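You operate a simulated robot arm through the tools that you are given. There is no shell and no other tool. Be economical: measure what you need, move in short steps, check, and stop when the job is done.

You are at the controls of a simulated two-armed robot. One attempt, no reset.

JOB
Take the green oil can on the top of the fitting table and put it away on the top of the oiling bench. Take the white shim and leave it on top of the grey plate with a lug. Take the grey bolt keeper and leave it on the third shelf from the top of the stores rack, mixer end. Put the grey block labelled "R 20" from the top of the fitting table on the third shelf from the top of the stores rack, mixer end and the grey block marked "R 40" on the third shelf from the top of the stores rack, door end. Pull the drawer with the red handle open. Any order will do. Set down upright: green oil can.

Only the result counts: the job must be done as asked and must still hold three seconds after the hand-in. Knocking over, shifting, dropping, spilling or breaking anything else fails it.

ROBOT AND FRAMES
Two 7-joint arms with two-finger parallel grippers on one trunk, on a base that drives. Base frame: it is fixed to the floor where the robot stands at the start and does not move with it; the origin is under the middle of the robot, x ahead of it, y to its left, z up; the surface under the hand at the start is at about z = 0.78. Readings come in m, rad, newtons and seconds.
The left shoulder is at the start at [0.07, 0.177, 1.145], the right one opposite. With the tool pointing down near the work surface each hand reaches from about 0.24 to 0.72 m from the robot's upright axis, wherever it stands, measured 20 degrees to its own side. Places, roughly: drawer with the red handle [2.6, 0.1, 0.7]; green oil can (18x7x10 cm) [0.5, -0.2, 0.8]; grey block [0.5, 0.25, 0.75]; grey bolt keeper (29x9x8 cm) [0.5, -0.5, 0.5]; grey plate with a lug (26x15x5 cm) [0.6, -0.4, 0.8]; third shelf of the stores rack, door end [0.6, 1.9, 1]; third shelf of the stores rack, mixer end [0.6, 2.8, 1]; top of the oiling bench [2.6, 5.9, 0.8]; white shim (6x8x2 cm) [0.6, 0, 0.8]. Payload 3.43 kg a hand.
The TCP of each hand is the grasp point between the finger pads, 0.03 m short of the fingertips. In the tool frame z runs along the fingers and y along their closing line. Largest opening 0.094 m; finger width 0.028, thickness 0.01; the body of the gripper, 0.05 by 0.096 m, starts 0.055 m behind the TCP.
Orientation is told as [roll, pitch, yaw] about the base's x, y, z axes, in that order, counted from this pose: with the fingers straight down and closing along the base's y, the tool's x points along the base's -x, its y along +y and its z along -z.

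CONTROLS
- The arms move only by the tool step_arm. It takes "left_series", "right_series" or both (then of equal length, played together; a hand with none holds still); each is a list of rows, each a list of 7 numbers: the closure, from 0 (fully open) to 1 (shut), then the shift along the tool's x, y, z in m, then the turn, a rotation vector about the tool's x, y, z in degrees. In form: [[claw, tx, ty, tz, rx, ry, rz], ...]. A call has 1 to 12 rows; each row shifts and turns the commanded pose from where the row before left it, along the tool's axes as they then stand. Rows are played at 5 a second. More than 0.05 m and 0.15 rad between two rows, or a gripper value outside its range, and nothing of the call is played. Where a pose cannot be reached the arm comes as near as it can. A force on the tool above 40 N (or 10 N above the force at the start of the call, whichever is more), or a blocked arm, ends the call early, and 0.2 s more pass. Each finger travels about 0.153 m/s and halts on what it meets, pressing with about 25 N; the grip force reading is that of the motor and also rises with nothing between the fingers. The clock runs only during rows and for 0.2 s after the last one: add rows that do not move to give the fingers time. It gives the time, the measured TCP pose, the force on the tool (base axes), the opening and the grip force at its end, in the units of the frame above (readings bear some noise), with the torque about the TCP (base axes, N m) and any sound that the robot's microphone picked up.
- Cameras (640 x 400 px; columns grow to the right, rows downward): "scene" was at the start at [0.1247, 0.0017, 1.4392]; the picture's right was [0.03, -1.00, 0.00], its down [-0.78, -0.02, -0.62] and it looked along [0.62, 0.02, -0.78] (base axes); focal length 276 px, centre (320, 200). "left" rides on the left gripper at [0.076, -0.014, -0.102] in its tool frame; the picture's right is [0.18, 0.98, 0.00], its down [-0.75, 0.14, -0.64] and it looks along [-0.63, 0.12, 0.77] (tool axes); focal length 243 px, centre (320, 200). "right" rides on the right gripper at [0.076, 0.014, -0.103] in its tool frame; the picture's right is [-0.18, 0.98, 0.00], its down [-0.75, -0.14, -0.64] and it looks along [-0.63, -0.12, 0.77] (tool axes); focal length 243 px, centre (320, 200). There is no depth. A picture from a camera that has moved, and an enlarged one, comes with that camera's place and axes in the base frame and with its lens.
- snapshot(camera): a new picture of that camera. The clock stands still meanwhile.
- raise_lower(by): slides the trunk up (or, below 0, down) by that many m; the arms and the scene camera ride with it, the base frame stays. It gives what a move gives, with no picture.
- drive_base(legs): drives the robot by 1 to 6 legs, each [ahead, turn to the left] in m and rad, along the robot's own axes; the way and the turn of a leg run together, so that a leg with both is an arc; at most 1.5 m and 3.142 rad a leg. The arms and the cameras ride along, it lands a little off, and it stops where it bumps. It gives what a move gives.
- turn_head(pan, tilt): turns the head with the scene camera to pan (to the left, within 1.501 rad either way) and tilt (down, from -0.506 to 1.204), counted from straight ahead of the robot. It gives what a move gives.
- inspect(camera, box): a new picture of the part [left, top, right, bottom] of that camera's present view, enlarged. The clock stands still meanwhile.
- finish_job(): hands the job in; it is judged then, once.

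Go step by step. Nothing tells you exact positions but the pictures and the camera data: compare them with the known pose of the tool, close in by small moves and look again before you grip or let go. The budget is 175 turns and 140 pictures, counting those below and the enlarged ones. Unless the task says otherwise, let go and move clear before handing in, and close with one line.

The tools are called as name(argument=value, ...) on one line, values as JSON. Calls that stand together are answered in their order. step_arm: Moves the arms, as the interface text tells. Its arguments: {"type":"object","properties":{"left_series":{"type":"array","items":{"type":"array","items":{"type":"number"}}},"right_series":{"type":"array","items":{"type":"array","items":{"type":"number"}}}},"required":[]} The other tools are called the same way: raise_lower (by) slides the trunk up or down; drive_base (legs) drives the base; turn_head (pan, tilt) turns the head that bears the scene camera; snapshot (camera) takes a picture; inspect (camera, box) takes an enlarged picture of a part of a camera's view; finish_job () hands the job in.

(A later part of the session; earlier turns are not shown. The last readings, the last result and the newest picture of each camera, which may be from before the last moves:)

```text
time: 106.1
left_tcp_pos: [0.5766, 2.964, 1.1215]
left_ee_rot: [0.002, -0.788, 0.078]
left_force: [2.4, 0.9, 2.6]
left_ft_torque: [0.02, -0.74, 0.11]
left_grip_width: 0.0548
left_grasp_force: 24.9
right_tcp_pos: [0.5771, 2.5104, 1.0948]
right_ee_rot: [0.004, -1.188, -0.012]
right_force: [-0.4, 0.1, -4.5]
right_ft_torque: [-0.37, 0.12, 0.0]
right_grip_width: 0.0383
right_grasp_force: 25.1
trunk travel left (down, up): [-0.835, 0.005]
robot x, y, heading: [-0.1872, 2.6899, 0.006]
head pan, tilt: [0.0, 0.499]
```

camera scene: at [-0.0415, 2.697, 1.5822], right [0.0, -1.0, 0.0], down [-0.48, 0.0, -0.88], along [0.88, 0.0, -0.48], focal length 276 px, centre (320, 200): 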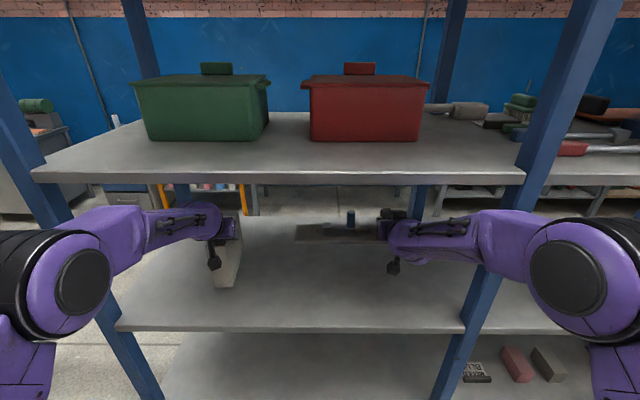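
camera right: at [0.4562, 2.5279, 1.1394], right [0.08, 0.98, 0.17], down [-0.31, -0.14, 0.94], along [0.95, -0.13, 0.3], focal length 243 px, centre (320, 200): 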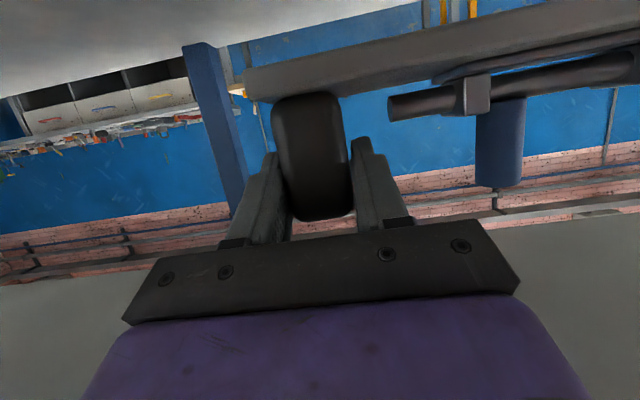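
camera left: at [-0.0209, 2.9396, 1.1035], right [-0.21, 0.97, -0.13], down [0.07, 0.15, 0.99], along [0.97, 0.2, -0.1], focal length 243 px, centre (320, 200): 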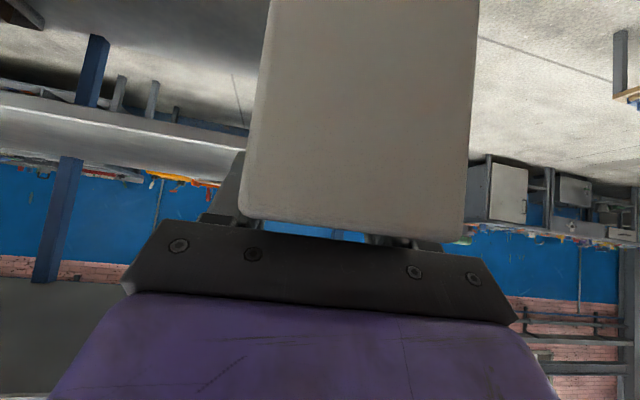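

R20 rests on the shelf. Open, withdraw along the tool axis.

step_arm(left_series=[[0.3, 0, 0, 0, 0, 0, 0], [0, 0, 0, 0, 0, 0, 0], [0, 0, 0, 0, 0, 0, 0], [0, 0, 0, -0.03, 0, 0, 0], [0, 0, 0, -0.04, 0, 0, 0], [0, 0.014, 0, -0.04, 0, 0, 0], [0, 0.02, 0, -0.04, 0, 0, 0]])

step_arm(right_series=[[1, 0.0093, 0, 0.0038, 0, 0, 0], [1, 0.0046, 0, 0.0019, 0, 0, 0], [1, 0.0028, 0, 0.0011, 0, 0, 0], [1, 0.0028, 0, 0.0011, 0, 0, 0], [1, 0, 0, 0, 0, 0, 0]])

snapshot(camera="left")

inspect(camera="scene", box=[160, 170, 480, 350])

```text
time: 107.7
left_tcp_pos: [0.4441, 2.9525, 1.2044]
left_ee_rot: [0.004, -0.787, 0.076]
left_force: [0.2, 0.1, 0.9]
left_ft_torque: [-0.02, -0.02, 0.02]
left_grip_width: 0.094
left_grasp_force: 0.1
right_tcp_pos: [0.5757, 2.5104, 1.0957]
right_ee_rot: [0.006, -1.188, -0.012]
right_force: [-0.4, 0.3, -4.2]
right_ft_torque: [-0.34, 0.11, 0.01]
right_grip_width: 0.0384
right_grasp_force: 24.9
trunk travel left (down, up): [-0.835, 0.005]
robot x, y, heading: [-0.1876, 2.6953, -0.001]
head pan, tilt: [0.0, 0.499]
```

```text
time: 108.9
left_tcp_pos: [0.4459, 2.9525, 1.2022]
left_ee_rot: [0.002, -0.783, 0.078]
left_force: [0.0, -0.3, 0.6]
left_ft_torque: [-0.03, 0.01, -0.03]
left_grip_width: 0.0941
left_grasp_force: 0.0
right_tcp_pos: [0.577, 2.5112, 1.0738]
right_ee_rot: [0.005, -1.187, -0.014]
right_force: [1.1, 0.0, -3.9]
right_ft_torque: [-0.37, 0.13, 0.01]
right_grip_width: 0.0382
right_grasp_force: 24.9
trunk travel left (down, up): [-0.835, 0.005]
robot x, y, heading: [-0.1841, 2.6959, 0.01]
head pan, tilt: [0.0, 0.499]
```

```text
79 pictures are left
camera left: at [0.3214, 2.9277, 1.2215], right [-0.21, 0.97, -0.13], down [0.07, 0.15, 0.99], along [0.98, 0.2, -0.1], focal length 243 px, centre (320, 200)
```

left: 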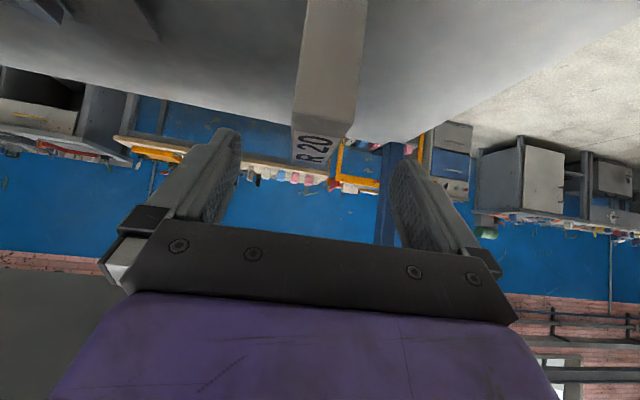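

```text
2.00 times, centred on (320, 260) of scene
camera zoom: at [-0.0456, 2.6946, 1.5826], right [0.0, -1.0, 0.0], down [-0.48, 0.0, -0.88], along [0.88, 0.0, -0.48], focal length 553 px, centre (320, 80)
```

zoom: 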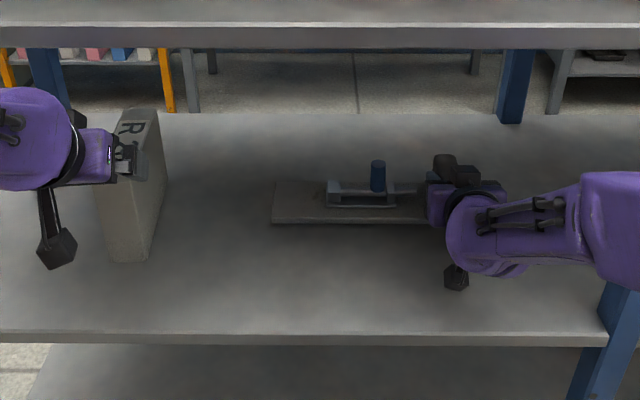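

R20 stands on the shelf. Now lower the keeper to contact.

step_arm(right_series=[[1, 0.0028, 0, 0.0011, 0, 0, 0], [1, 0.0028, 0, 0.0011, 0, 0, 0], [1, 0.0018, 0, 0.0008, 0, 0, 0], [1, 0.0018, 0, 0.0008, 0, 0, 0], [1, 0, 0, 0, 0, 0, 0]])

```text
time: 110.1
left_tcp_pos: [0.4474, 2.9529, 1.2011]
left_ee_rot: [0.002, -0.784, 0.078]
left_force: [-0.4, -0.3, -0.1]
left_ft_torque: [0.02, 0.02, -0.02]
left_grip_width: 0.094
left_grasp_force: 0.0
right_tcp_pos: [0.5783, 2.5104, 1.0638]
right_ee_rot: [0.003, -1.187, -0.012]
right_force: [0.3, -0.1, -3.7]
right_ft_torque: [-0.38, 0.09, 0.0]
right_grip_width: 0.0382
right_grasp_force: 25.1
trunk travel left (down, up): [-0.835, 0.005]
robot x, y, heading: [-0.1831, 2.6951, 0.003]
head pan, tilt: [0.0, 0.499]
```

step_arm(right_series=[[1, 0.0018, 0, 0.0008, 0, 0, 0], [1, 0.0018, 0, 0.0008, 0, 0, 0], [1, 0.0018, 0, 0.0008, 0, 0, 0], [1, 0.0018, 0, 0.0008, 0, 0, 0], [1, 0, 0, 0, 0, 0, 0]])

snapshot(camera="right")

```text
time: 111.3
left_tcp_pos: [0.4456, 2.9544, 1.2023]
left_ee_rot: [0.002, -0.785, 0.079]
left_force: [-0.6, 0.5, 0.2]
left_ft_torque: [-0.01, 0.02, 0.0]
left_grip_width: 0.094
left_grasp_force: 0.1
right_tcp_pos: [0.5781, 2.5112, 1.0581]
right_ee_rot: [0.004, -1.194, -0.013]
right_force: [3.0, -0.1, 5.6]
right_ft_torque: [-0.01, -0.7, -0.13]
right_grip_width: 0.0385
right_grasp_force: 24.9
trunk travel left (down, up): [-0.835, 0.005]
robot x, y, heading: [-0.1844, 2.6953, 0.005]
head pan, tilt: [0.0, 0.499]
```

```text
77 pictures are left
camera right: at [0.4541, 2.5274, 1.0249], right [0.08, 0.98, 0.17], down [-0.32, -0.14, 0.94], along [0.94, -0.13, 0.3], focal length 243 px, centre (320, 200)
```

right: 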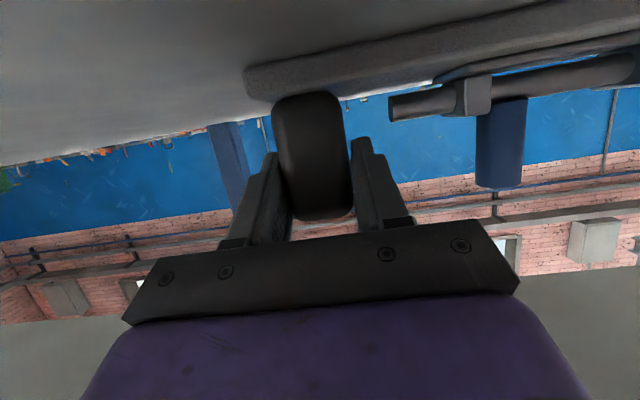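

Contact (far edge first). Release gently and withdraw straight back.

step_arm(right_series=[[0.5, 0, 0, 0, 0, 0, 0], [0.36, 0, 0, 0, 0, 0, 0], [0.36, 0, 0, 0, 0, 0, 0], [0.36, -0.008, 0, -0.03, 0, 0, 0], [0.36, 0, 0, -0.04, 0, 0, 0], [0.36, 0, 0, -0.04, 0, 0, 0], [0, 0, 0, 0, 0, 0, 0]])

snapshot(camera="right")

snapshot(camera="scene")

```text
time: 112.9
left_tcp_pos: [0.4476, 2.9533, 1.2023]
left_ee_rot: [0.003, -0.783, 0.078]
left_force: [-0.2, 0.5, -0.2]
left_ft_torque: [0.02, 0.01, 0.03]
left_grip_width: 0.0939
left_grasp_force: 0.1
right_tcp_pos: [0.479, 2.511, 1.104]
right_ee_rot: [0.006, -1.186, -0.014]
right_force: [-0.6, -0.8, -0.1]
right_ft_torque: [-0.02, 0.0, 0.01]
right_grip_width: 0.0938
right_grasp_force: 0.1
trunk travel left (down, up): [-0.835, 0.005]
robot x, y, heading: [-0.1856, 2.6961, 0.004]
head pan, tilt: [0.0, 0.499]
```

```text
76 pictures are left
camera right: at [0.3544, 2.5276, 1.0714], right [0.08, 0.98, 0.17], down [-0.31, -0.14, 0.94], along [0.95, -0.13, 0.3], focal length 243 px, centre (320, 200)
```

right: 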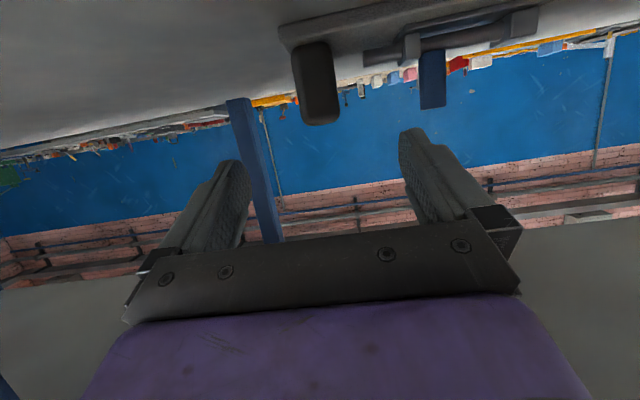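

```text
75 pictures are left
camera scene: at [-0.0451, 2.6947, 1.5826], right [0.0, -1.0, 0.0], down [-0.48, 0.0, -0.88], along [0.88, 0.0, -0.48], focal length 276 px, centre (320, 200)
```

scene: 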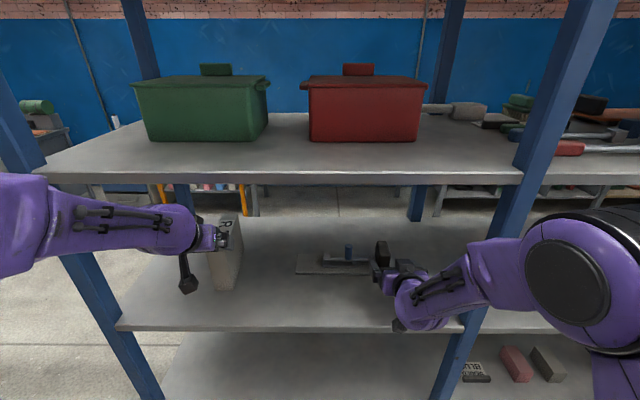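

Both are on the mixer-end shelf. Back out and return to the fitting table, facing R40.

drive_base(legs=[[-0.35, 0], [0, -1.575], [1.25, 0], [1.2, 0], [0, 1.571]])

turn_head(pan=0.1, tilt=0.7)

snapshot(camera="scene")

```text
time: 134.2
left_tcp_pos: [0.1925, 0.542, 1.2026]
left_ee_rot: [0.003, -0.785, 0.102]
left_force: [0.4, 1.1, -0.2]
left_ft_torque: [0.0, 0.02, 0.0]
left_grip_width: 0.094
left_grasp_force: 0.0
right_tcp_pos: [0.2357, 0.1016, 1.1045]
right_ee_rot: [0.005, -1.186, 0.011]
right_force: [-0.2, 0.7, -0.3]
right_ft_torque: [0.02, -0.01, 0.0]
right_grip_width: 0.094
right_grasp_force: 0.0
trunk travel left (down, up): [-0.835, 0.005]
robot x, y, heading: [-0.4373, 0.2696, 0.029]
head pan, tilt: [0.0, 0.499]
```

```text
time: 134.9
left_tcp_pos: [0.1924, 0.541, 1.2032]
left_ee_rot: [0.002, -0.785, 0.102]
left_force: [0.1, 0.5, 0.4]
left_ft_torque: [-0.05, -0.01, 0.02]
left_grip_width: 0.094
left_grasp_force: 0.1
right_tcp_pos: [0.2355, 0.1006, 1.1051]
right_ee_rot: [0.002, -1.186, 0.011]
right_force: [-0.2, -0.5, -0.9]
right_ft_torque: [0.0, 0.0, 0.0]
right_grip_width: 0.0938
right_grasp_force: 0.2
trunk travel left (down, up): [-0.835, 0.005]
robot x, y, heading: [-0.4332, 0.2681, 0.024]
head pan, tilt: [0.099, 0.7]
```

```text
74 pictures are left
camera scene: at [-0.3, 0.2807, 1.565], right [0.13, -0.99, 0.0], down [-0.64, -0.08, -0.77], along [0.76, 0.1, -0.64], focal length 276 px, centre (320, 200)
```

scene: 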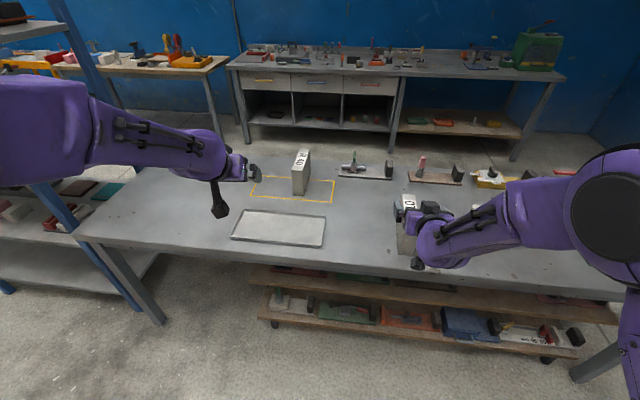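

drive_base(legs=[[0.42, -0.024]])

snapshot(camera="left")

inspect(camera="scene", box=[180, 130, 380, 260])

```text
time: 137.5
left_tcp_pos: [0.6255, 0.5282, 1.2019]
left_ee_rot: [0.001, -0.785, 0.072]
left_force: [-0.1, 0.1, -0.3]
left_ft_torque: [0.0, -0.03, -0.01]
left_grip_width: 0.094
left_grasp_force: 0.1
right_tcp_pos: [0.6563, 0.0872, 1.1055]
right_ee_rot: [0.003, -1.189, -0.019]
right_force: [-0.2, -1.0, 0.4]
right_ft_torque: [-0.01, 0.0, 0.01]
right_grip_width: 0.0942
right_grasp_force: 0.1
trunk travel left (down, up): [-0.835, 0.005]
robot x, y, heading: [-0.0065, 0.2741, -0.004]
head pan, tilt: [0.099, 0.7]
```

```text
73 pictures are left
camera left: at [0.501, 0.5044, 1.2222], right [-0.2, 0.97, -0.13], down [0.07, 0.14, 0.99], along [0.98, 0.19, -0.1], focal length 243 px, centre (320, 200)
```

left: 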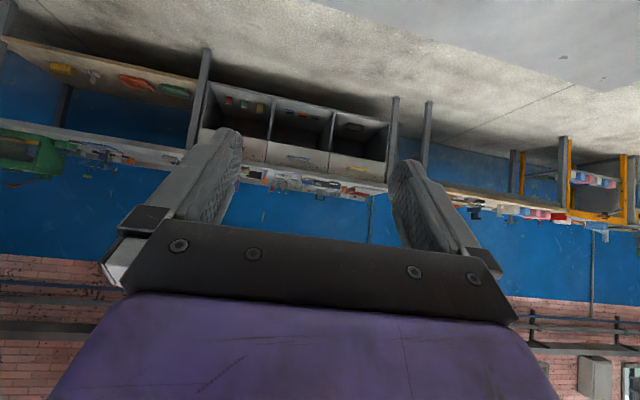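

```text
3.08 times, centred on (280, 195) of scene
camera zoom: at [0.1257, 0.2819, 1.5651], right [0.1, -1.0, 0.0], down [-0.64, -0.06, -0.77], along [0.76, 0.07, -0.64], focal length 850 px, centre (443, 215)
```

zoom: 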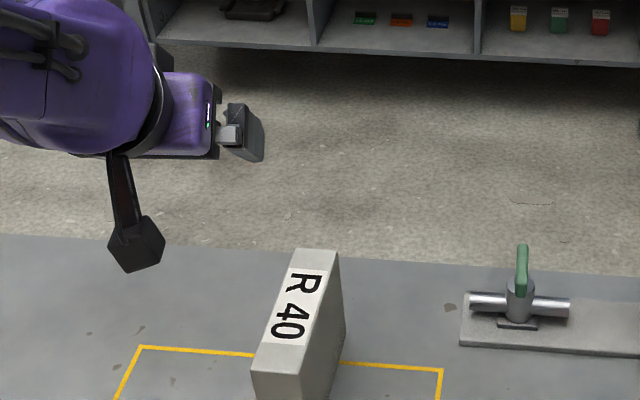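

R40's centre is [0.732, 0.493], yaw ≈ -0.02. Bring the left hand above it.

step_arm(left_series=[[0, 0, 0, 0, 3.7, 0, 3.7], [0, 0.0226, -0.0066, 0.0345, 0, 0, 0], [0, 0.0226, -0.0066, 0.0345, 0, 0, 0], [0, 0.0226, -0.0066, 0.0345, 0, 0, 0], [0, 0.0226, -0.0066, 0.0345, 0, 0, 0], [0, 0.0226, -0.0066, 0.0345, 0, 0, 0], [0, 0, 0, 0, 0, 0, 0]])

snapshot(camera="left")

```text
time: 139.1
left_tcp_pos: [0.667, 0.4929, 1.0012]
left_ee_rot: [0.001, -0.785, -0.02]
left_force: [-0.1, 0.7, 0.2]
left_ft_torque: [-0.01, -0.02, 0.01]
left_grip_width: 0.0941
left_grasp_force: 0.1
right_tcp_pos: [0.6568, 0.0874, 1.1054]
right_ee_rot: [0.004, -1.188, -0.019]
right_force: [-0.8, 0.1, 0.4]
right_ft_torque: [-0.01, -0.02, -0.02]
right_grip_width: 0.0941
right_grasp_force: 0.1
trunk travel left (down, up): [-0.835, 0.005]
robot x, y, heading: [-0.0076, 0.2762, -0.002]
head pan, tilt: [0.099, 0.7]
```

```text
71 pictures are left
camera left: at [0.5402, 0.4814, 1.0201], right [-0.11, 0.99, -0.13], down [0.08, 0.14, 0.99], along [0.99, 0.1, -0.1], focal length 243 px, centre (320, 200)
```

left: 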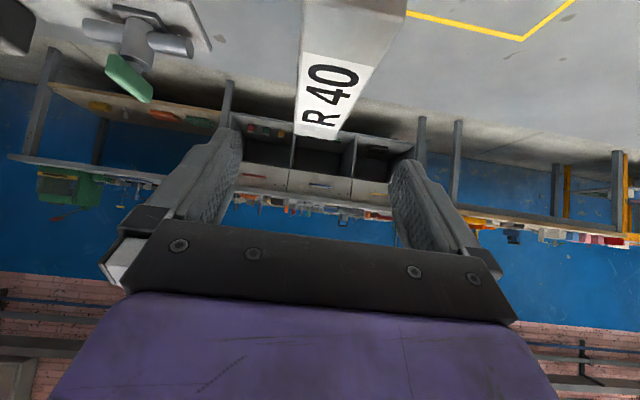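

step_arm(left_series=[[0, 0.009, 0.001, 0.037, 0, 0, 0], [0, 0.009, 0.001, 0.037, 0, 0, 0], [0, 0.009, 0.001, 0.037, 0, 0, 0], [0, 0, 0, 0, 0, 0, 0]])

snapshot(camera="left")

```text
time: 140.1
left_tcp_pos: [0.7258, 0.4967, 0.9041]
left_ee_rot: [0.0, -0.785, -0.019]
left_force: [0.6, 0.3, 0.8]
left_ft_torque: [-0.01, -0.03, 0.0]
left_grip_width: 0.094
left_grasp_force: 0.0
right_tcp_pos: [0.6581, 0.0863, 1.1049]
right_ee_rot: [0.003, -1.185, -0.018]
right_force: [-0.6, 0.0, 0.1]
right_ft_torque: [0.02, 0.0, 0.0]
right_grip_width: 0.0938
right_grasp_force: 0.1
trunk travel left (down, up): [-0.835, 0.005]
robot x, y, heading: [-0.0056, 0.2742, -0.001]
head pan, tilt: [0.099, 0.7]
```

```text
70 pictures are left
camera left: at [0.5997, 0.4846, 0.923], right [-0.11, 0.99, -0.13], down [0.08, 0.14, 0.99], along [0.99, 0.1, -0.1], focal length 243 px, centre (320, 200)
```

left: 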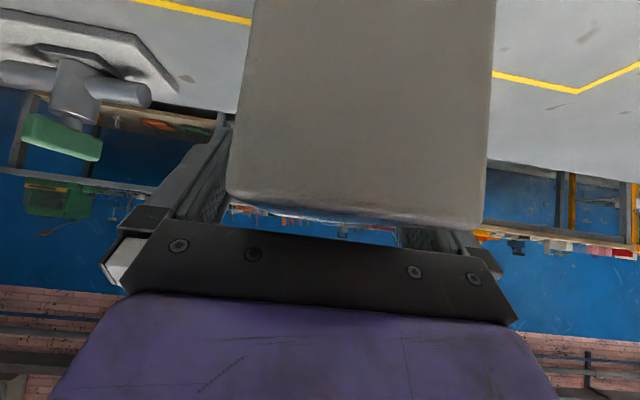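

Straddled. Close and lift to about z=1.09.

step_arm(left_series=[[1, 0, 0, 0, 0, 0, 0], [1, 0, 0, 0, 0, 0, 0], [1, 0, 0, 0, 0, 0, 0], [1, -0.014, 0, -0.014, 0, 0, 0], [1, -0.03, 0, -0.03, 0, 0, 0], [1, -0.03, 0, -0.03, 0, 0, 0], [1, -0.03, 0, -0.03, 0, 0, 0], [1, -0.03, 0, -0.03, 0, 0, 0], [1, 0, 0, 0, 0, 0, 0]])

turn_head(pan=-0.4, tilt=0.9)

snapshot(camera="scene")

```text
time: 142.1
left_tcp_pos: [0.728, 0.4967, 1.0932]
left_ee_rot: [0.002, -0.783, -0.02]
left_force: [0.1, 0.0, -6.9]
left_ft_torque: [-0.02, 0.04, -0.02]
left_grip_width: 0.0544
left_grasp_force: 25.1
right_tcp_pos: [0.6584, 0.086, 1.1032]
right_ee_rot: [0.004, -1.184, -0.017]
right_force: [0.7, 0.5, -0.4]
right_ft_torque: [-0.01, 0.0, -0.01]
right_grip_width: 0.0938
right_grasp_force: 0.1
trunk travel left (down, up): [-0.835, 0.005]
robot x, y, heading: [-0.0036, 0.2734, -0.007]
head pan, tilt: [0.099, 0.7]
```

```text
time: 143.0
left_tcp_pos: [0.7281, 0.4982, 1.0939]
left_ee_rot: [0.003, -0.784, -0.02]
left_force: [0.1, -0.7, -7.0]
left_ft_torque: [0.0, 0.0, 0.02]
left_grip_width: 0.0543
left_grasp_force: 24.9
right_tcp_pos: [0.6585, 0.0867, 1.1045]
right_ee_rot: [0.004, -1.187, -0.017]
right_force: [0.3, 0.8, 0.0]
right_ft_torque: [-0.01, -0.06, 0.01]
right_grip_width: 0.0939
right_grasp_force: 0.1
trunk travel left (down, up): [-0.835, 0.005]
robot x, y, heading: [-0.0087, 0.2766, -0.002]
head pan, tilt: [-0.4, 0.901]
```

```text
69 pictures are left
camera scene: at [0.1138, 0.2446, 1.5487], right [-0.39, -0.92, 0.0], down [-0.72, 0.31, -0.62], along [0.57, -0.24, -0.78], focal length 276 px, centre (320, 200)
```

scene: 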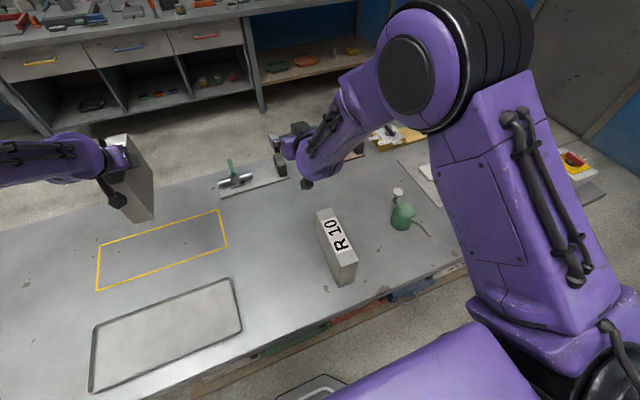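

R40 is held. Now the oil can (body near [0.479, -0.195], spout toward the robot): point the right tool down and move over it.

step_arm(right_series=[[0, 0, 0, 0, 0, 8.5, 0], [0, 0, 0, 0, 0, 8.5, 0], [0, 0, 0, 0, 0, 8.5, 0], [0, 0, 0, 0, 0, 8.5, 0], [0, 0, 0, 0, 0, 8.5, 0], [0, 0, 0, 0, 0, 8.5, 0], [0, 0, 0, 0, 0, 8.5, 0], [0, 0, 0, 0, 0, 8.4, 0], [0, 0, 0, 0, 0, 0, 0]])

step_arm(right_series=[[0, 0.0257, -0.0403, 0, 0, 0, 0], [0, 0.0257, -0.0403, 0, 0, 0, 0], [0, 0.0257, -0.0403, 0, 0, 0, 0], [0, 0.0257, -0.0403, 0, 0, 0, 0], [0, 0.0257, -0.0403, 0, 0, 0, 0], [0, 0.0257, -0.0403, 0, 0, 0, 0], [0, 0.0257, -0.0403, 0, 0, 0, 0], [0, 0, 0, 0.04, 0, 0, 0], [0, 0, 0, 0, 0, 0, 0]])

snapshot(camera="right")

snapshot(camera="scene")

```text
time: 145.0
left_tcp_pos: [0.7288, 0.4982, 1.0941]
left_ee_rot: [0.002, -0.783, -0.019]
left_force: [-0.9, 0.0, -7.2]
left_ft_torque: [0.01, 0.04, 0.04]
left_grip_width: 0.0546
left_grasp_force: 24.9
right_tcp_pos: [0.6589, 0.0863, 1.1044]
right_ee_rot: [0.001, 0.0, -0.016]
right_force: [-0.2, 0.6, -0.2]
right_ft_torque: [0.01, -0.03, 0.0]
right_grip_width: 0.094
right_grasp_force: 0.1
trunk travel left (down, up): [-0.835, 0.005]
robot x, y, heading: [-0.0068, 0.2753, 0.001]
head pan, tilt: [-0.4, 0.901]
```

```text
time: 147.0
left_tcp_pos: [0.7288, 0.4979, 1.0929]
left_ee_rot: [0.0, -0.783, -0.017]
left_force: [-0.5, 0.8, -7.5]
left_ft_torque: [-0.01, 0.03, 0.0]
left_grip_width: 0.0543
left_grasp_force: 25.3
right_tcp_pos: [0.4756, -0.1935, 1.0632]
right_ee_rot: [0.0, 0.0, -0.013]
right_force: [-0.9, -0.2, 0.5]
right_ft_torque: [-0.01, 0.0, -0.02]
right_grip_width: 0.0944
right_grasp_force: 0.1
trunk travel left (down, up): [-0.835, 0.005]
robot x, y, heading: [-0.0078, 0.272, -0.0]
head pan, tilt: [-0.4, 0.901]
```

```text
68 pictures are left
camera right: at [0.398, -0.1761, 1.1645], right [0.2, 0.98, 0.0], down [0.75, -0.15, 0.64], along [0.63, -0.13, -0.77], focal length 243 px, centre (320, 200)
```

right: 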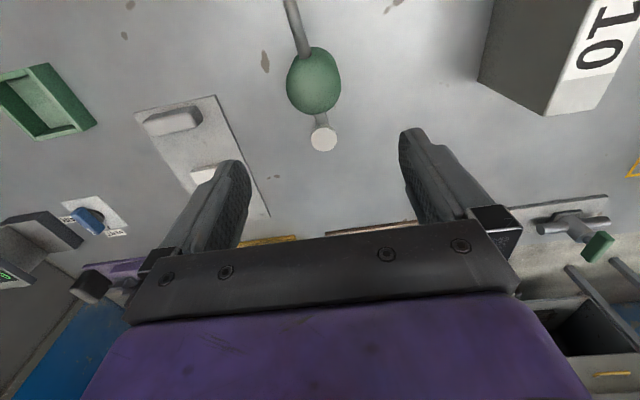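

```text
67 pictures are left
camera scene: at [0.1144, 0.2451, 1.5486], right [-0.39, -0.92, 0.0], down [-0.72, 0.31, -0.62], along [0.57, -0.24, -0.78], focal length 276 px, centre (320, 200)
```

scene: 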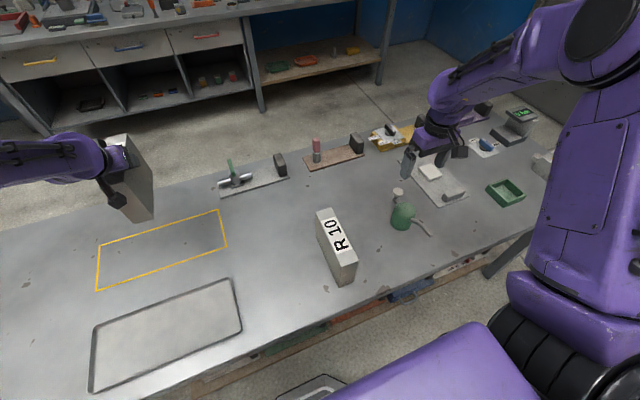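

Can body centre refined to [0.477, -0.2015], 7 cm wide, top ≈0.866. Descend around it.

step_arm(right_series=[[0, -0.002, -0.008, 0.02, 0, 0, 0], [0, 0, 0, 0.045, 0, 0, 0], [0, 0, 0, 0.045, 0, 0, 0], [0, 0, 0, 0.03, 0, 0, 0], [0, 0, 0, 0, 0, 0, 0]])

snapshot(camera="right")

inspect(camera="scene", box=[340, 120, 500, 250])

```text
time: 148.2
left_tcp_pos: [0.7286, 0.4984, 1.0944]
left_ee_rot: [0.001, -0.783, -0.019]
left_force: [-0.8, 0.4, -7.5]
left_ft_torque: [0.0, 0.04, 0.01]
left_grip_width: 0.0542
left_grasp_force: 25.0
right_tcp_pos: [0.474, -0.2007, 0.9227]
right_ee_rot: [0.003, -0.001, -0.014]
right_force: [-0.1, 0.3, 0.4]
right_ft_torque: [-0.03, -0.02, -0.01]
right_grip_width: 0.0939
right_grasp_force: 0.1
trunk travel left (down, up): [-0.835, 0.005]
robot x, y, heading: [-0.0051, 0.2741, -0.0]
head pan, tilt: [-0.4, 0.901]
```

```text
66 pictures are left
camera right: at [0.3985, -0.1842, 1.0239], right [0.2, 0.98, 0.0], down [0.75, -0.15, 0.64], along [0.63, -0.13, -0.77], focal length 243 px, centre (320, 200)
```

right: 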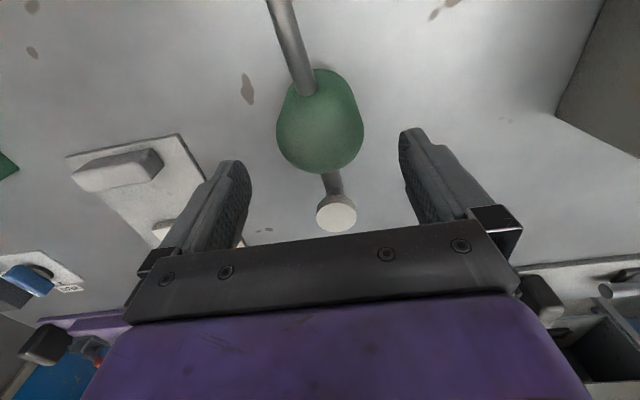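

```text
3.08 times, centred on (420, 185) of scene
camera zoom: at [0.1137, 0.2447, 1.5487], right [-0.39, -0.92, 0.0], down [-0.72, 0.31, -0.62], along [0.57, -0.24, -0.78], focal length 850 px, centre (12, 246)
```

zoom: 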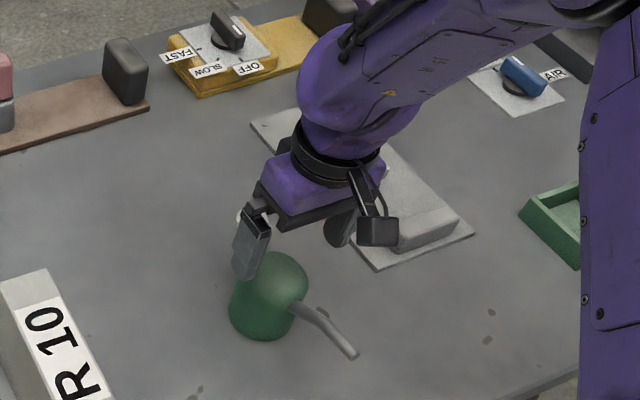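

step_arm(right_series=[[0, 0, 0, 0.03, 0, 0, 0], [0, 0, 0, 0.03, 0, 0, 0], [0, 0, 0, 0.02, 0, 0, 0], [0, 0, 0, 0.01, 0, 0, 0], [0, 0, 0, 0, 0, 0, 0]])

snapshot(camera="right")

```text
time: 149.4
left_tcp_pos: [0.7291, 0.4976, 1.0936]
left_ee_rot: [0.002, -0.783, -0.019]
left_force: [0.2, -0.2, -7.9]
left_ft_torque: [0.01, 0.04, 0.0]
left_grip_width: 0.0543
left_grasp_force: 25.1
right_tcp_pos: [0.4779, -0.2015, 0.834]
right_ee_rot: [0.002, -0.002, -0.015]
right_force: [0.1, 0.0, 0.2]
right_ft_torque: [-0.02, 0.0, 0.07]
right_grip_width: 0.0939
right_grasp_force: 0.1
trunk travel left (down, up): [-0.835, 0.005]
robot x, y, heading: [-0.0073, 0.2743, 0.001]
head pan, tilt: [-0.4, 0.901]
```

```text
64 pictures are left
camera right: at [0.4002, -0.1834, 0.9351], right [0.2, 0.98, 0.0], down [0.75, -0.15, 0.64], along [0.63, -0.13, -0.77], focal length 243 px, centre (320, 200)
```

right: 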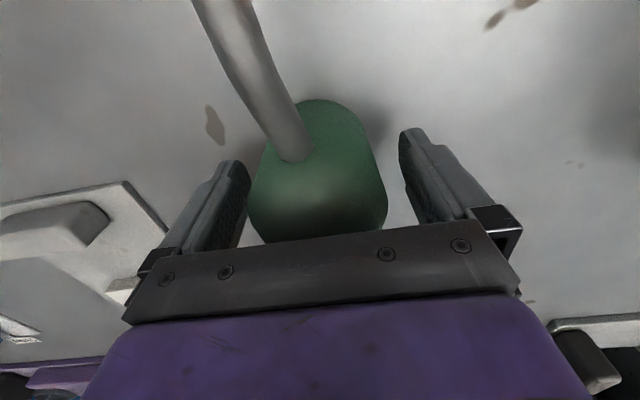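

The can sits between the fingers. Close and lift.

step_arm(right_series=[[0.5, 0, -0.001, 0, 0, 0, 0], [1, 0, 0, 0, 0, 0, 0], [1, 0, 0, 0, 0, 0, 0], [1, 0, 0, 0, 0, 0, 0], [1, 0, 0, -0.02, 0, 0, 0], [1, 0, 0, -0.04, 0, 0, 0], [1, 0, 0, -0.045, 0, 0, 0], [1, 0, 0, -0.045, 0, 0, 0], [1, 0, 0, -0.045, 0, 0, 0], [1, 0, 0, -0.045, 0, 0, 0], [1, 0, 0, 0, 0, 0, 0]])

snapshot(camera="scene")

```text
time: 151.8
left_tcp_pos: [0.729, 0.496, 1.0943]
left_ee_rot: [0.004, -0.782, -0.017]
left_force: [0.5, 0.4, -7.0]
left_ft_torque: [0.0, 0.05, 0.01]
left_grip_width: 0.0544
left_grasp_force: 25.0
right_tcp_pos: [0.4775, -0.2032, 1.0728]
right_ee_rot: [0.0, 0.0, -0.017]
right_force: [0.3, 1.1, -2.9]
right_ft_torque: [0.02, 0.03, -0.04]
right_grip_width: 0.0699
right_grasp_force: 24.6
trunk travel left (down, up): [-0.835, 0.005]
robot x, y, heading: [-0.0071, 0.2733, -0.004]
head pan, tilt: [-0.4, 0.901]
```

```text
63 pictures are left
camera scene: at [0.1152, 0.2433, 1.5485], right [-0.39, -0.92, 0.0], down [-0.72, 0.31, -0.62], along [0.57, -0.24, -0.79], focal length 276 px, centre (320, 200)
```

scene: 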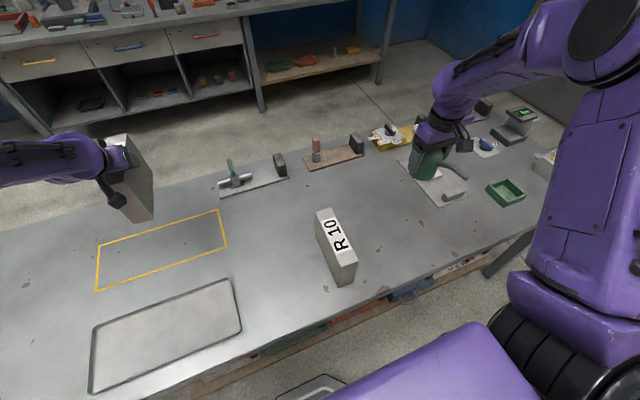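

Can held (70 mm, upright). Back off, pull in the loads, raise R40, and drive to the door-end bay.

drive_base(legs=[[-0.44, 0]])

step_arm(left_series=[[1, 0.03, 0, -0.03, 0, 0, 0], [1, 0.03, 0, -0.03, 0, 0, 0], [1, 0.03, 0, -0.03, 0, 0, 0], [1, 0.03, 0, -0.03, 0, 0, 0], [1, -0.0283, 0, -0.0283, 0, 0, 0], [1, -0.0283, 0, -0.0283, 0, 0, 0], [1, 0, 0, 0, 0, 0, 0]], right_series=[[1, 0, 0.035, 0, 0, 0, 0], [1, 0, 0.035, 0, 0, 0, 0], [1, 0, 0.035, 0, 0, 0, 0], [1, 0, 0.035, 0, 0, 0, 0], [1, 0, 0, 0, 0, 0, 0], [1, 0, 0, 0, 0, 0, 0], [1, 0, 0, 0, 0, 0, 0]])

drive_base(legs=[[0, 1.573], [1.38, 0], [0, -1.57]])

turn_head(pan=0.1, tilt=0.5)

snapshot(camera="scene")

```text
time: 154.5
left_tcp_pos: [0.2892, 0.4971, 1.0926]
left_ee_rot: [0.002, -0.782, -0.022]
left_force: [1.3, 0.1, -7.5]
left_ft_torque: [-0.05, 0.03, 0.02]
left_grip_width: 0.0545
left_grasp_force: 25.4
right_tcp_pos: [0.0355, -0.2008, 1.0718]
right_ee_rot: [0.002, -0.001, -0.014]
right_force: [0.7, -0.7, -2.6]
right_ft_torque: [0.03, 0.03, 0.04]
right_grip_width: 0.07
right_grasp_force: 25.4
trunk travel left (down, up): [-0.835, 0.005]
robot x, y, heading: [-0.4484, 0.2763, -0.002]
head pan, tilt: [-0.4, 0.901]
```

```text
time: 156.1
left_tcp_pos: [0.121, 0.5014, 1.174]
left_ee_rot: [-0.002, -0.781, -0.018]
left_force: [-0.2, -0.3, -7.9]
left_ft_torque: [0.01, 0.08, -0.01]
left_grip_width: 0.0545
left_grasp_force: 24.9
right_tcp_pos: [0.038, -0.0609, 1.0729]
right_ee_rot: [0.0, -0.001, -0.016]
right_force: [0.0, 0.7, -2.5]
right_ft_torque: [0.01, 0.03, 0.0]
right_grip_width: 0.0701
right_grasp_force: 25.1
trunk travel left (down, up): [-0.835, 0.005]
robot x, y, heading: [-0.4479, 0.2755, -0.008]
head pan, tilt: [-0.4, 0.901]
```

```text
time: 170.6
left_tcp_pos: [0.1427, 1.8729, 1.175]
left_ee_rot: [0.001, -0.785, -0.024]
left_force: [-0.4, 0.2, -7.4]
left_ft_torque: [0.01, 0.05, 0.0]
left_grip_width: 0.0545
left_grasp_force: 25.1
right_tcp_pos: [0.0572, 1.3104, 1.0728]
right_ee_rot: [0.004, -0.001, -0.021]
right_force: [-0.4, 0.6, -3.5]
right_ft_torque: [-0.03, 0.03, 0.02]
right_grip_width: 0.0705
right_grasp_force: 24.7
trunk travel left (down, up): [-0.835, 0.005]
robot x, y, heading: [-0.4304, 1.6485, -0.005]
head pan, tilt: [-0.4, 0.901]
```

```text
time: 171.5
left_tcp_pos: [0.1418, 1.8741, 1.1734]
left_ee_rot: [0.002, -0.78, -0.025]
left_force: [-1.1, 0.2, -8.0]
left_ft_torque: [-0.01, 0.03, 0.01]
left_grip_width: 0.0542
left_grasp_force: 26.2
right_tcp_pos: [0.0573, 1.3108, 1.0732]
right_ee_rot: [0.002, -0.002, -0.021]
right_force: [-0.5, -0.7, -3.2]
right_ft_torque: [0.0, 0.02, 0.01]
right_grip_width: 0.0704
right_grasp_force: 25.2
trunk travel left (down, up): [-0.835, 0.005]
robot x, y, heading: [-0.4258, 1.6506, -0.009]
head pan, tilt: [0.099, 0.499]
```

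```text
62 pictures are left
camera scene: at [-0.2857, 1.6575, 1.5824], right [0.09, -1.0, 0.0], down [-0.48, -0.04, -0.88], along [0.87, 0.08, -0.48], focal length 276 px, centre (320, 200)
```

scene: 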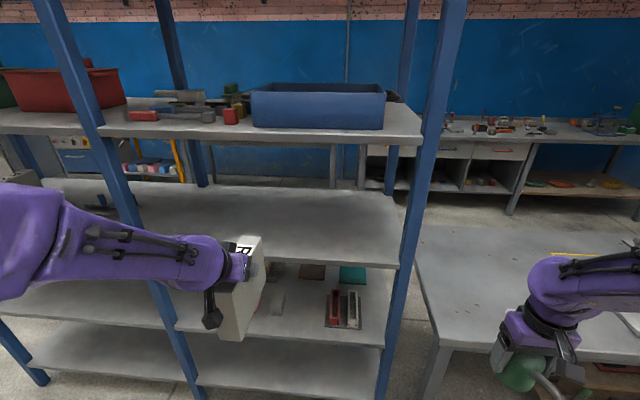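

Aligned with the door-end bay. Drive in 0.25 m and extend R40 over the shelf.

drive_base(legs=[[0.24, 0.005]])

step_arm(left_series=[[1, -0.03, 0, 0.03, 0, 0, 0], [1, -0.03, 0, 0.03, 0, 0, 0], [1, -0.03, 0, 0.03, 0, 0, 0], [1, -0.03, 0, 0.03, 0, 0, 0], [1, -0.017, 0, 0.017, 0, 0, 0], [1, 0.014, 0, 0.014, 0, 0, 0], [1, 0.014, 0, 0.014, 0, 0, 0], [1, 0, 0, 0, 0, 0, 0]])

snapshot(camera="scene")

```text
time: 173.3
left_tcp_pos: [0.3813, 1.8727, 1.1754]
left_ee_rot: [0.001, -0.781, -0.023]
left_force: [-0.5, -0.7, -7.3]
left_ft_torque: [-0.04, 0.08, 0.01]
left_grip_width: 0.0543
left_grasp_force: 25.1
right_tcp_pos: [0.2974, 1.3104, 1.0735]
right_ee_rot: [0.001, -0.003, -0.02]
right_force: [-0.4, -0.1, -2.9]
right_ft_torque: [0.01, -0.01, -0.01]
right_grip_width: 0.07
right_grasp_force: 25.2
trunk travel left (down, up): [-0.835, 0.005]
robot x, y, heading: [-0.187, 1.6449, -0.005]
head pan, tilt: [0.099, 0.499]
```

```text
time: 175.1
left_tcp_pos: [0.5769, 1.8668, 1.133]
left_ee_rot: [0.002, -0.78, -0.024]
left_force: [0.6, -0.3, -7.7]
left_ft_torque: [0.01, 0.03, 0.01]
left_grip_width: 0.0544
left_grasp_force: 25.2
right_tcp_pos: [0.299, 1.3099, 1.0724]
right_ee_rot: [0.002, -0.001, -0.018]
right_force: [0.8, 0.8, -3.2]
right_ft_torque: [0.0, 0.01, -0.01]
right_grip_width: 0.07
right_grasp_force: 24.9
trunk travel left (down, up): [-0.835, 0.005]
robot x, y, heading: [-0.1868, 1.6532, -0.003]
head pan, tilt: [0.099, 0.499]
```

```text
61 pictures are left
camera scene: at [-0.0434, 1.6562, 1.5824], right [0.09, -1.0, 0.0], down [-0.48, -0.04, -0.88], along [0.87, 0.08, -0.48], focal length 276 px, centre (320, 200)
```

scene: 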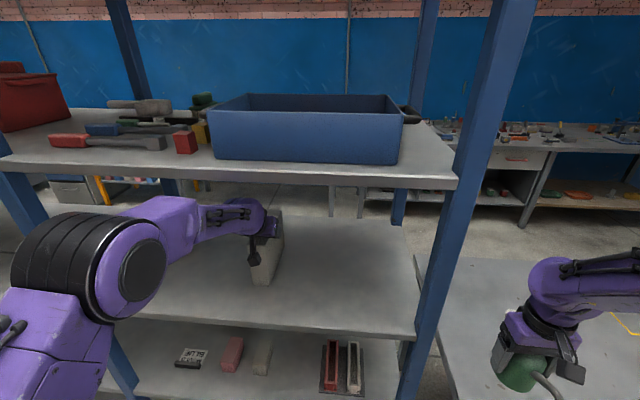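

step_arm(left_series=[[1, 0.0021, 0, 0.0021, 0, 0, 0], [1, 0.0014, 0, 0.0014, 0, 0, 0], [1, 0.0014, 0, 0.0014, 0, 0, 0], [1, 0.0014, 0, 0.0014, 0, 0, 0], [1, 0, 0, 0, 0, 0, 0]])

```text
time: 176.3
left_tcp_pos: [0.576, 1.8682, 1.1256]
left_ee_rot: [0.002, -0.782, -0.024]
left_force: [-0.2, 0.1, -6.6]
left_ft_torque: [-0.01, 0.05, 0.0]
left_grip_width: 0.0542
left_grasp_force: 24.9
right_tcp_pos: [0.2987, 1.3089, 1.0723]
right_ee_rot: [0.001, 0.0, -0.021]
right_force: [0.3, 0.2, -2.9]
right_ft_torque: [0.03, 0.05, 0.04]
right_grip_width: 0.07
right_grasp_force: 25.1
trunk travel left (down, up): [-0.835, 0.005]
robot x, y, heading: [-0.1858, 1.6496, -0.007]
head pan, tilt: [0.099, 0.499]
```

step_arm(left_series=[[1, 0.0014, 0, 0.0014, 0, 0, 0], [1, 0.001, 0, 0.001, 0, 0, 0], [1, 0, 0, 0, 0, 0, 0]])

```text
time: 177.1
left_tcp_pos: [0.5762, 1.8669, 1.1239]
left_ee_rot: [0.002, -0.786, -0.023]
left_force: [-0.2, -0.3, 1.5]
left_ft_torque: [-0.27, -0.87, 0.0]
left_grip_width: 0.0545
left_grasp_force: 25.0
right_tcp_pos: [0.2995, 1.3087, 1.0722]
right_ee_rot: [0.001, -0.002, -0.019]
right_force: [-0.2, 0.1, -3.5]
right_ft_torque: [-0.03, 0.02, 0.02]
right_grip_width: 0.0701
right_grasp_force: 25.4
trunk travel left (down, up): [-0.835, 0.005]
robot x, y, heading: [-0.188, 1.6498, -0.006]
head pan, tilt: [0.099, 0.499]
```

R40 rests. Open and withdraw.

step_arm(left_series=[[0.3, 0, 0, 0, 0, 0, 0], [0, 0, 0, 0, 0, 0, 0], [0, 0, 0, 0, 0, 0, 0], [0, 0, 0, -0.03, 0, 0, 0], [0, 0, 0, -0.04, 0, 0, 0], [0, 0.02, 0, -0.04, 0, 0, 0], [0, 0.025, 0, -0.04, 0, 0, 0], [0, 0.03, 0, -0.03, 0, 0, 0]])

snapshot(camera="scene")

```text
time: 178.9
left_tcp_pos: [0.3922, 1.8711, 1.1982]
left_ee_rot: [0.003, -0.787, -0.023]
left_force: [-0.3, 0.3, -0.3]
left_ft_torque: [0.0, -0.02, 0.01]
left_grip_width: 0.0942
left_grasp_force: 0.0
right_tcp_pos: [0.2966, 1.3088, 1.0734]
right_ee_rot: [0.003, -0.003, -0.019]
right_force: [-1.0, -0.1, -2.6]
right_ft_torque: [0.02, -0.02, 0.03]
right_grip_width: 0.0703
right_grasp_force: 24.9
trunk travel left (down, up): [-0.835, 0.005]
robot x, y, heading: [-0.1811, 1.6487, -0.01]
head pan, tilt: [0.099, 0.499]
```

```text
60 pictures are left
camera scene: at [-0.048, 1.6557, 1.5829], right [0.09, -1.0, 0.0], down [-0.48, -0.04, -0.88], along [0.87, 0.08, -0.48], focal length 276 px, centre (320, 200)
```

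scene: 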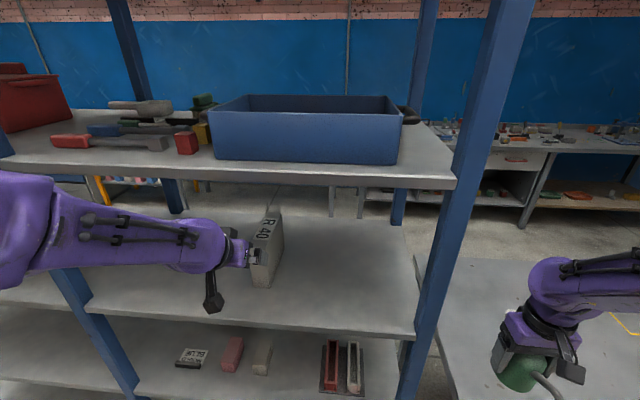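

R40 stands in the door-end bay. Next the oil can: back out, go up the aisle and survey the route to the oiling bench.

drive_base(legs=[[-0.27, 0], [0, 1.575], [1.2, 0]])

turn_head(pan=-0.5, tilt=0.3)

snapshot(camera="scene")

```text
time: 190.3
left_tcp_pos: [-0.675, 3.4355, 1.1977]
left_ee_rot: [-0.001, -0.784, 1.56]
left_force: [0.2, 0.1, 0.1]
left_ft_torque: [-0.01, 0.01, 0.0]
left_grip_width: 0.0942
left_grasp_force: 0.0
right_tcp_pos: [-0.1111, 3.3439, 1.0726]
right_ee_rot: [0.003, -0.002, 1.563]
right_force: [0.6, 0.3, -3.0]
right_ft_torque: [0.0, -0.02, 0.03]
right_grip_width: 0.0702
right_grasp_force: 25.0
trunk travel left (down, up): [-0.835, 0.005]
robot x, y, heading: [-0.4416, 2.8541, 1.584]
head pan, tilt: [0.099, 0.499]
```

```text
time: 191.3
left_tcp_pos: [-0.6759, 3.4355, 1.1982]
left_ee_rot: [0.001, -0.783, 1.56]
left_force: [1.2, -0.8, -0.1]
left_ft_torque: [0.02, 0.02, -0.04]
left_grip_width: 0.0943
left_grasp_force: 0.1
right_tcp_pos: [-0.1117, 3.3444, 1.0724]
right_ee_rot: [0.002, 0.0, 1.563]
right_force: [0.2, 0.3, -3.8]
right_ft_torque: [-0.02, 0.03, -0.02]
right_grip_width: 0.0701
right_grasp_force: 24.8
trunk travel left (down, up): [-0.835, 0.005]
robot x, y, heading: [-0.4439, 2.859, 1.577]
head pan, tilt: [-0.499, 0.3]
```

```text
59 pictures are left
camera scene: at [-0.4017, 2.9907, 1.601], right [0.88, -0.47, 0.0], down [-0.14, -0.26, -0.96], along [0.45, 0.84, -0.3], focal length 276 px, centre (320, 200)
```

scene: 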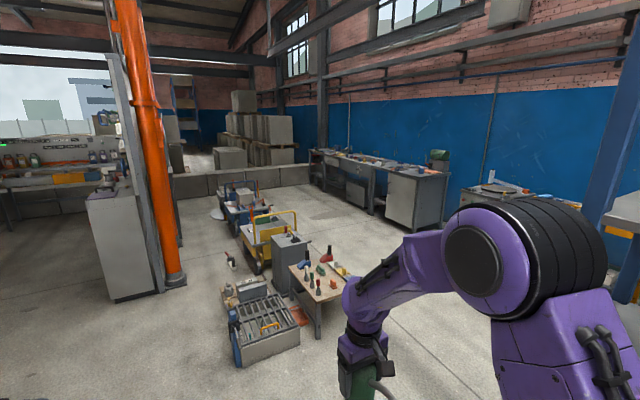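

The oiling bench is the grey bench along the wall at x≈2.3+. I'll go around: to y≈3.85, across to x≈1.55, then look again.

drive_base(legs=[[0.98, 0], [0, -1.577], [1.0, 0], [1.0, 0]])

turn_head(pan=0.8, tilt=0.4)

snapshot(camera="scene")

```text
time: 209.7
left_tcp_pos: [2.1105, 4.0207, 1.1985]
left_ee_rot: [0.004, -0.784, -0.031]
left_force: [1.0, -0.5, -0.1]
left_ft_torque: [0.02, 0.01, 0.01]
left_grip_width: 0.0939
left_grasp_force: 0.0
right_tcp_pos: [2.0099, 3.4593, 1.0731]
right_ee_rot: [0.003, -0.002, -0.026]
right_force: [-0.9, 0.8, -2.7]
right_ft_torque: [-0.01, 0.02, -0.03]
right_grip_width: 0.0701
right_grasp_force: 24.2
trunk travel left (down, up): [-0.835, 0.005]
robot x, y, heading: [1.5288, 3.801, -0.015]
head pan, tilt: [-0.499, 0.3]
```

```text
time: 211.2
left_tcp_pos: [2.113, 4.0203, 1.1967]
left_ee_rot: [0.004, -0.783, -0.032]
left_force: [0.6, 0.1, 1.5]
left_ft_torque: [-0.01, -0.01, 0.0]
left_grip_width: 0.0939
left_grasp_force: 0.0
right_tcp_pos: [2.0097, 3.459, 1.0736]
right_ee_rot: [0.002, -0.003, -0.026]
right_force: [0.7, 0.5, -3.4]
right_ft_torque: [-0.01, 0.06, 0.01]
right_grip_width: 0.07
right_grasp_force: 24.8
trunk travel left (down, up): [-0.835, 0.005]
robot x, y, heading: [1.5293, 3.8009, -0.014]
head pan, tilt: [0.799, 0.4]
```

```text
58 pictures are left
camera scene: at [1.6446, 3.8661, 1.5918], right [0.71, -0.71, 0.0], down [-0.28, -0.27, -0.92], along [0.65, 0.65, -0.39], focal length 276 px, centre (320, 200)
```

scene: 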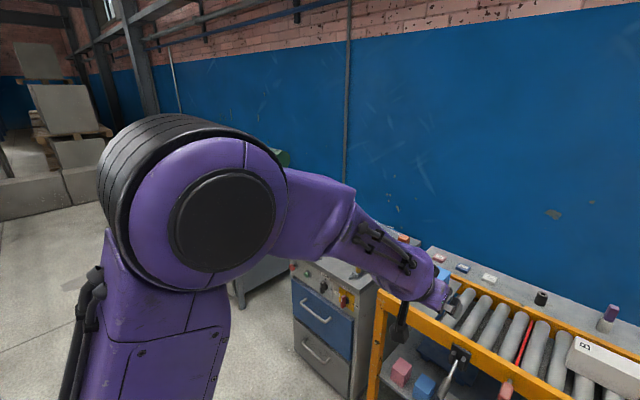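

drive_base(legs=[[0, 1.585], [1.2, 0]])

turn_head(pan=-0.75, tilt=0.45)

snapshot(camera="scene")

```text
time: 221.0
left_tcp_pos: [1.3333, 5.5753, 1.1973]
left_ee_rot: [0.001, -0.782, 1.538]
left_force: [-0.2, 1.0, -0.2]
left_ft_torque: [0.02, 0.02, 0.03]
left_grip_width: 0.094
left_grasp_force: 0.1
right_tcp_pos: [1.8957, 5.4719, 1.0734]
right_ee_rot: [0.003, -0.002, 1.544]
right_force: [-0.7, 0.4, -2.5]
right_ft_torque: [-0.06, 0.02, -0.01]
right_grip_width: 0.0703
right_grasp_force: 25.4
trunk travel left (down, up): [-0.835, 0.005]
robot x, y, heading: [1.5483, 4.9898, 1.558]
head pan, tilt: [0.799, 0.4]
```

```text
time: 222.7
left_tcp_pos: [1.3329, 5.5758, 1.1966]
left_ee_rot: [0.001, -0.784, 1.537]
left_force: [0.1, -0.2, 0.2]
left_ft_torque: [0.01, 0.02, 0.0]
left_grip_width: 0.0941
left_grasp_force: 0.1
right_tcp_pos: [1.8952, 5.4725, 1.0731]
right_ee_rot: [0.002, -0.001, 1.542]
right_force: [-0.1, 0.1, -2.5]
right_ft_torque: [-0.03, 0.02, 0.03]
right_grip_width: 0.0702
right_grasp_force: 24.8
trunk travel left (down, up): [-0.835, 0.005]
robot x, y, heading: [1.5504, 4.9947, 1.551]
head pan, tilt: [-0.75, 0.45]
```

```text
57 pictures are left
camera scene: at [1.6147, 5.1099, 1.5871], right [0.72, -0.69, 0.0], down [-0.3, -0.31, -0.9], along [0.62, 0.65, -0.44], focal length 276 px, centre (320, 200)
```

scene: 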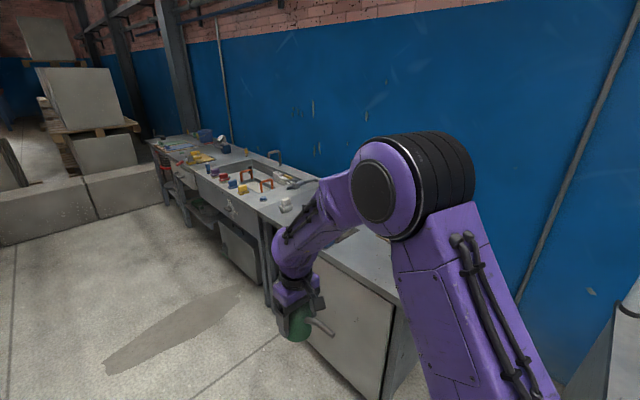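

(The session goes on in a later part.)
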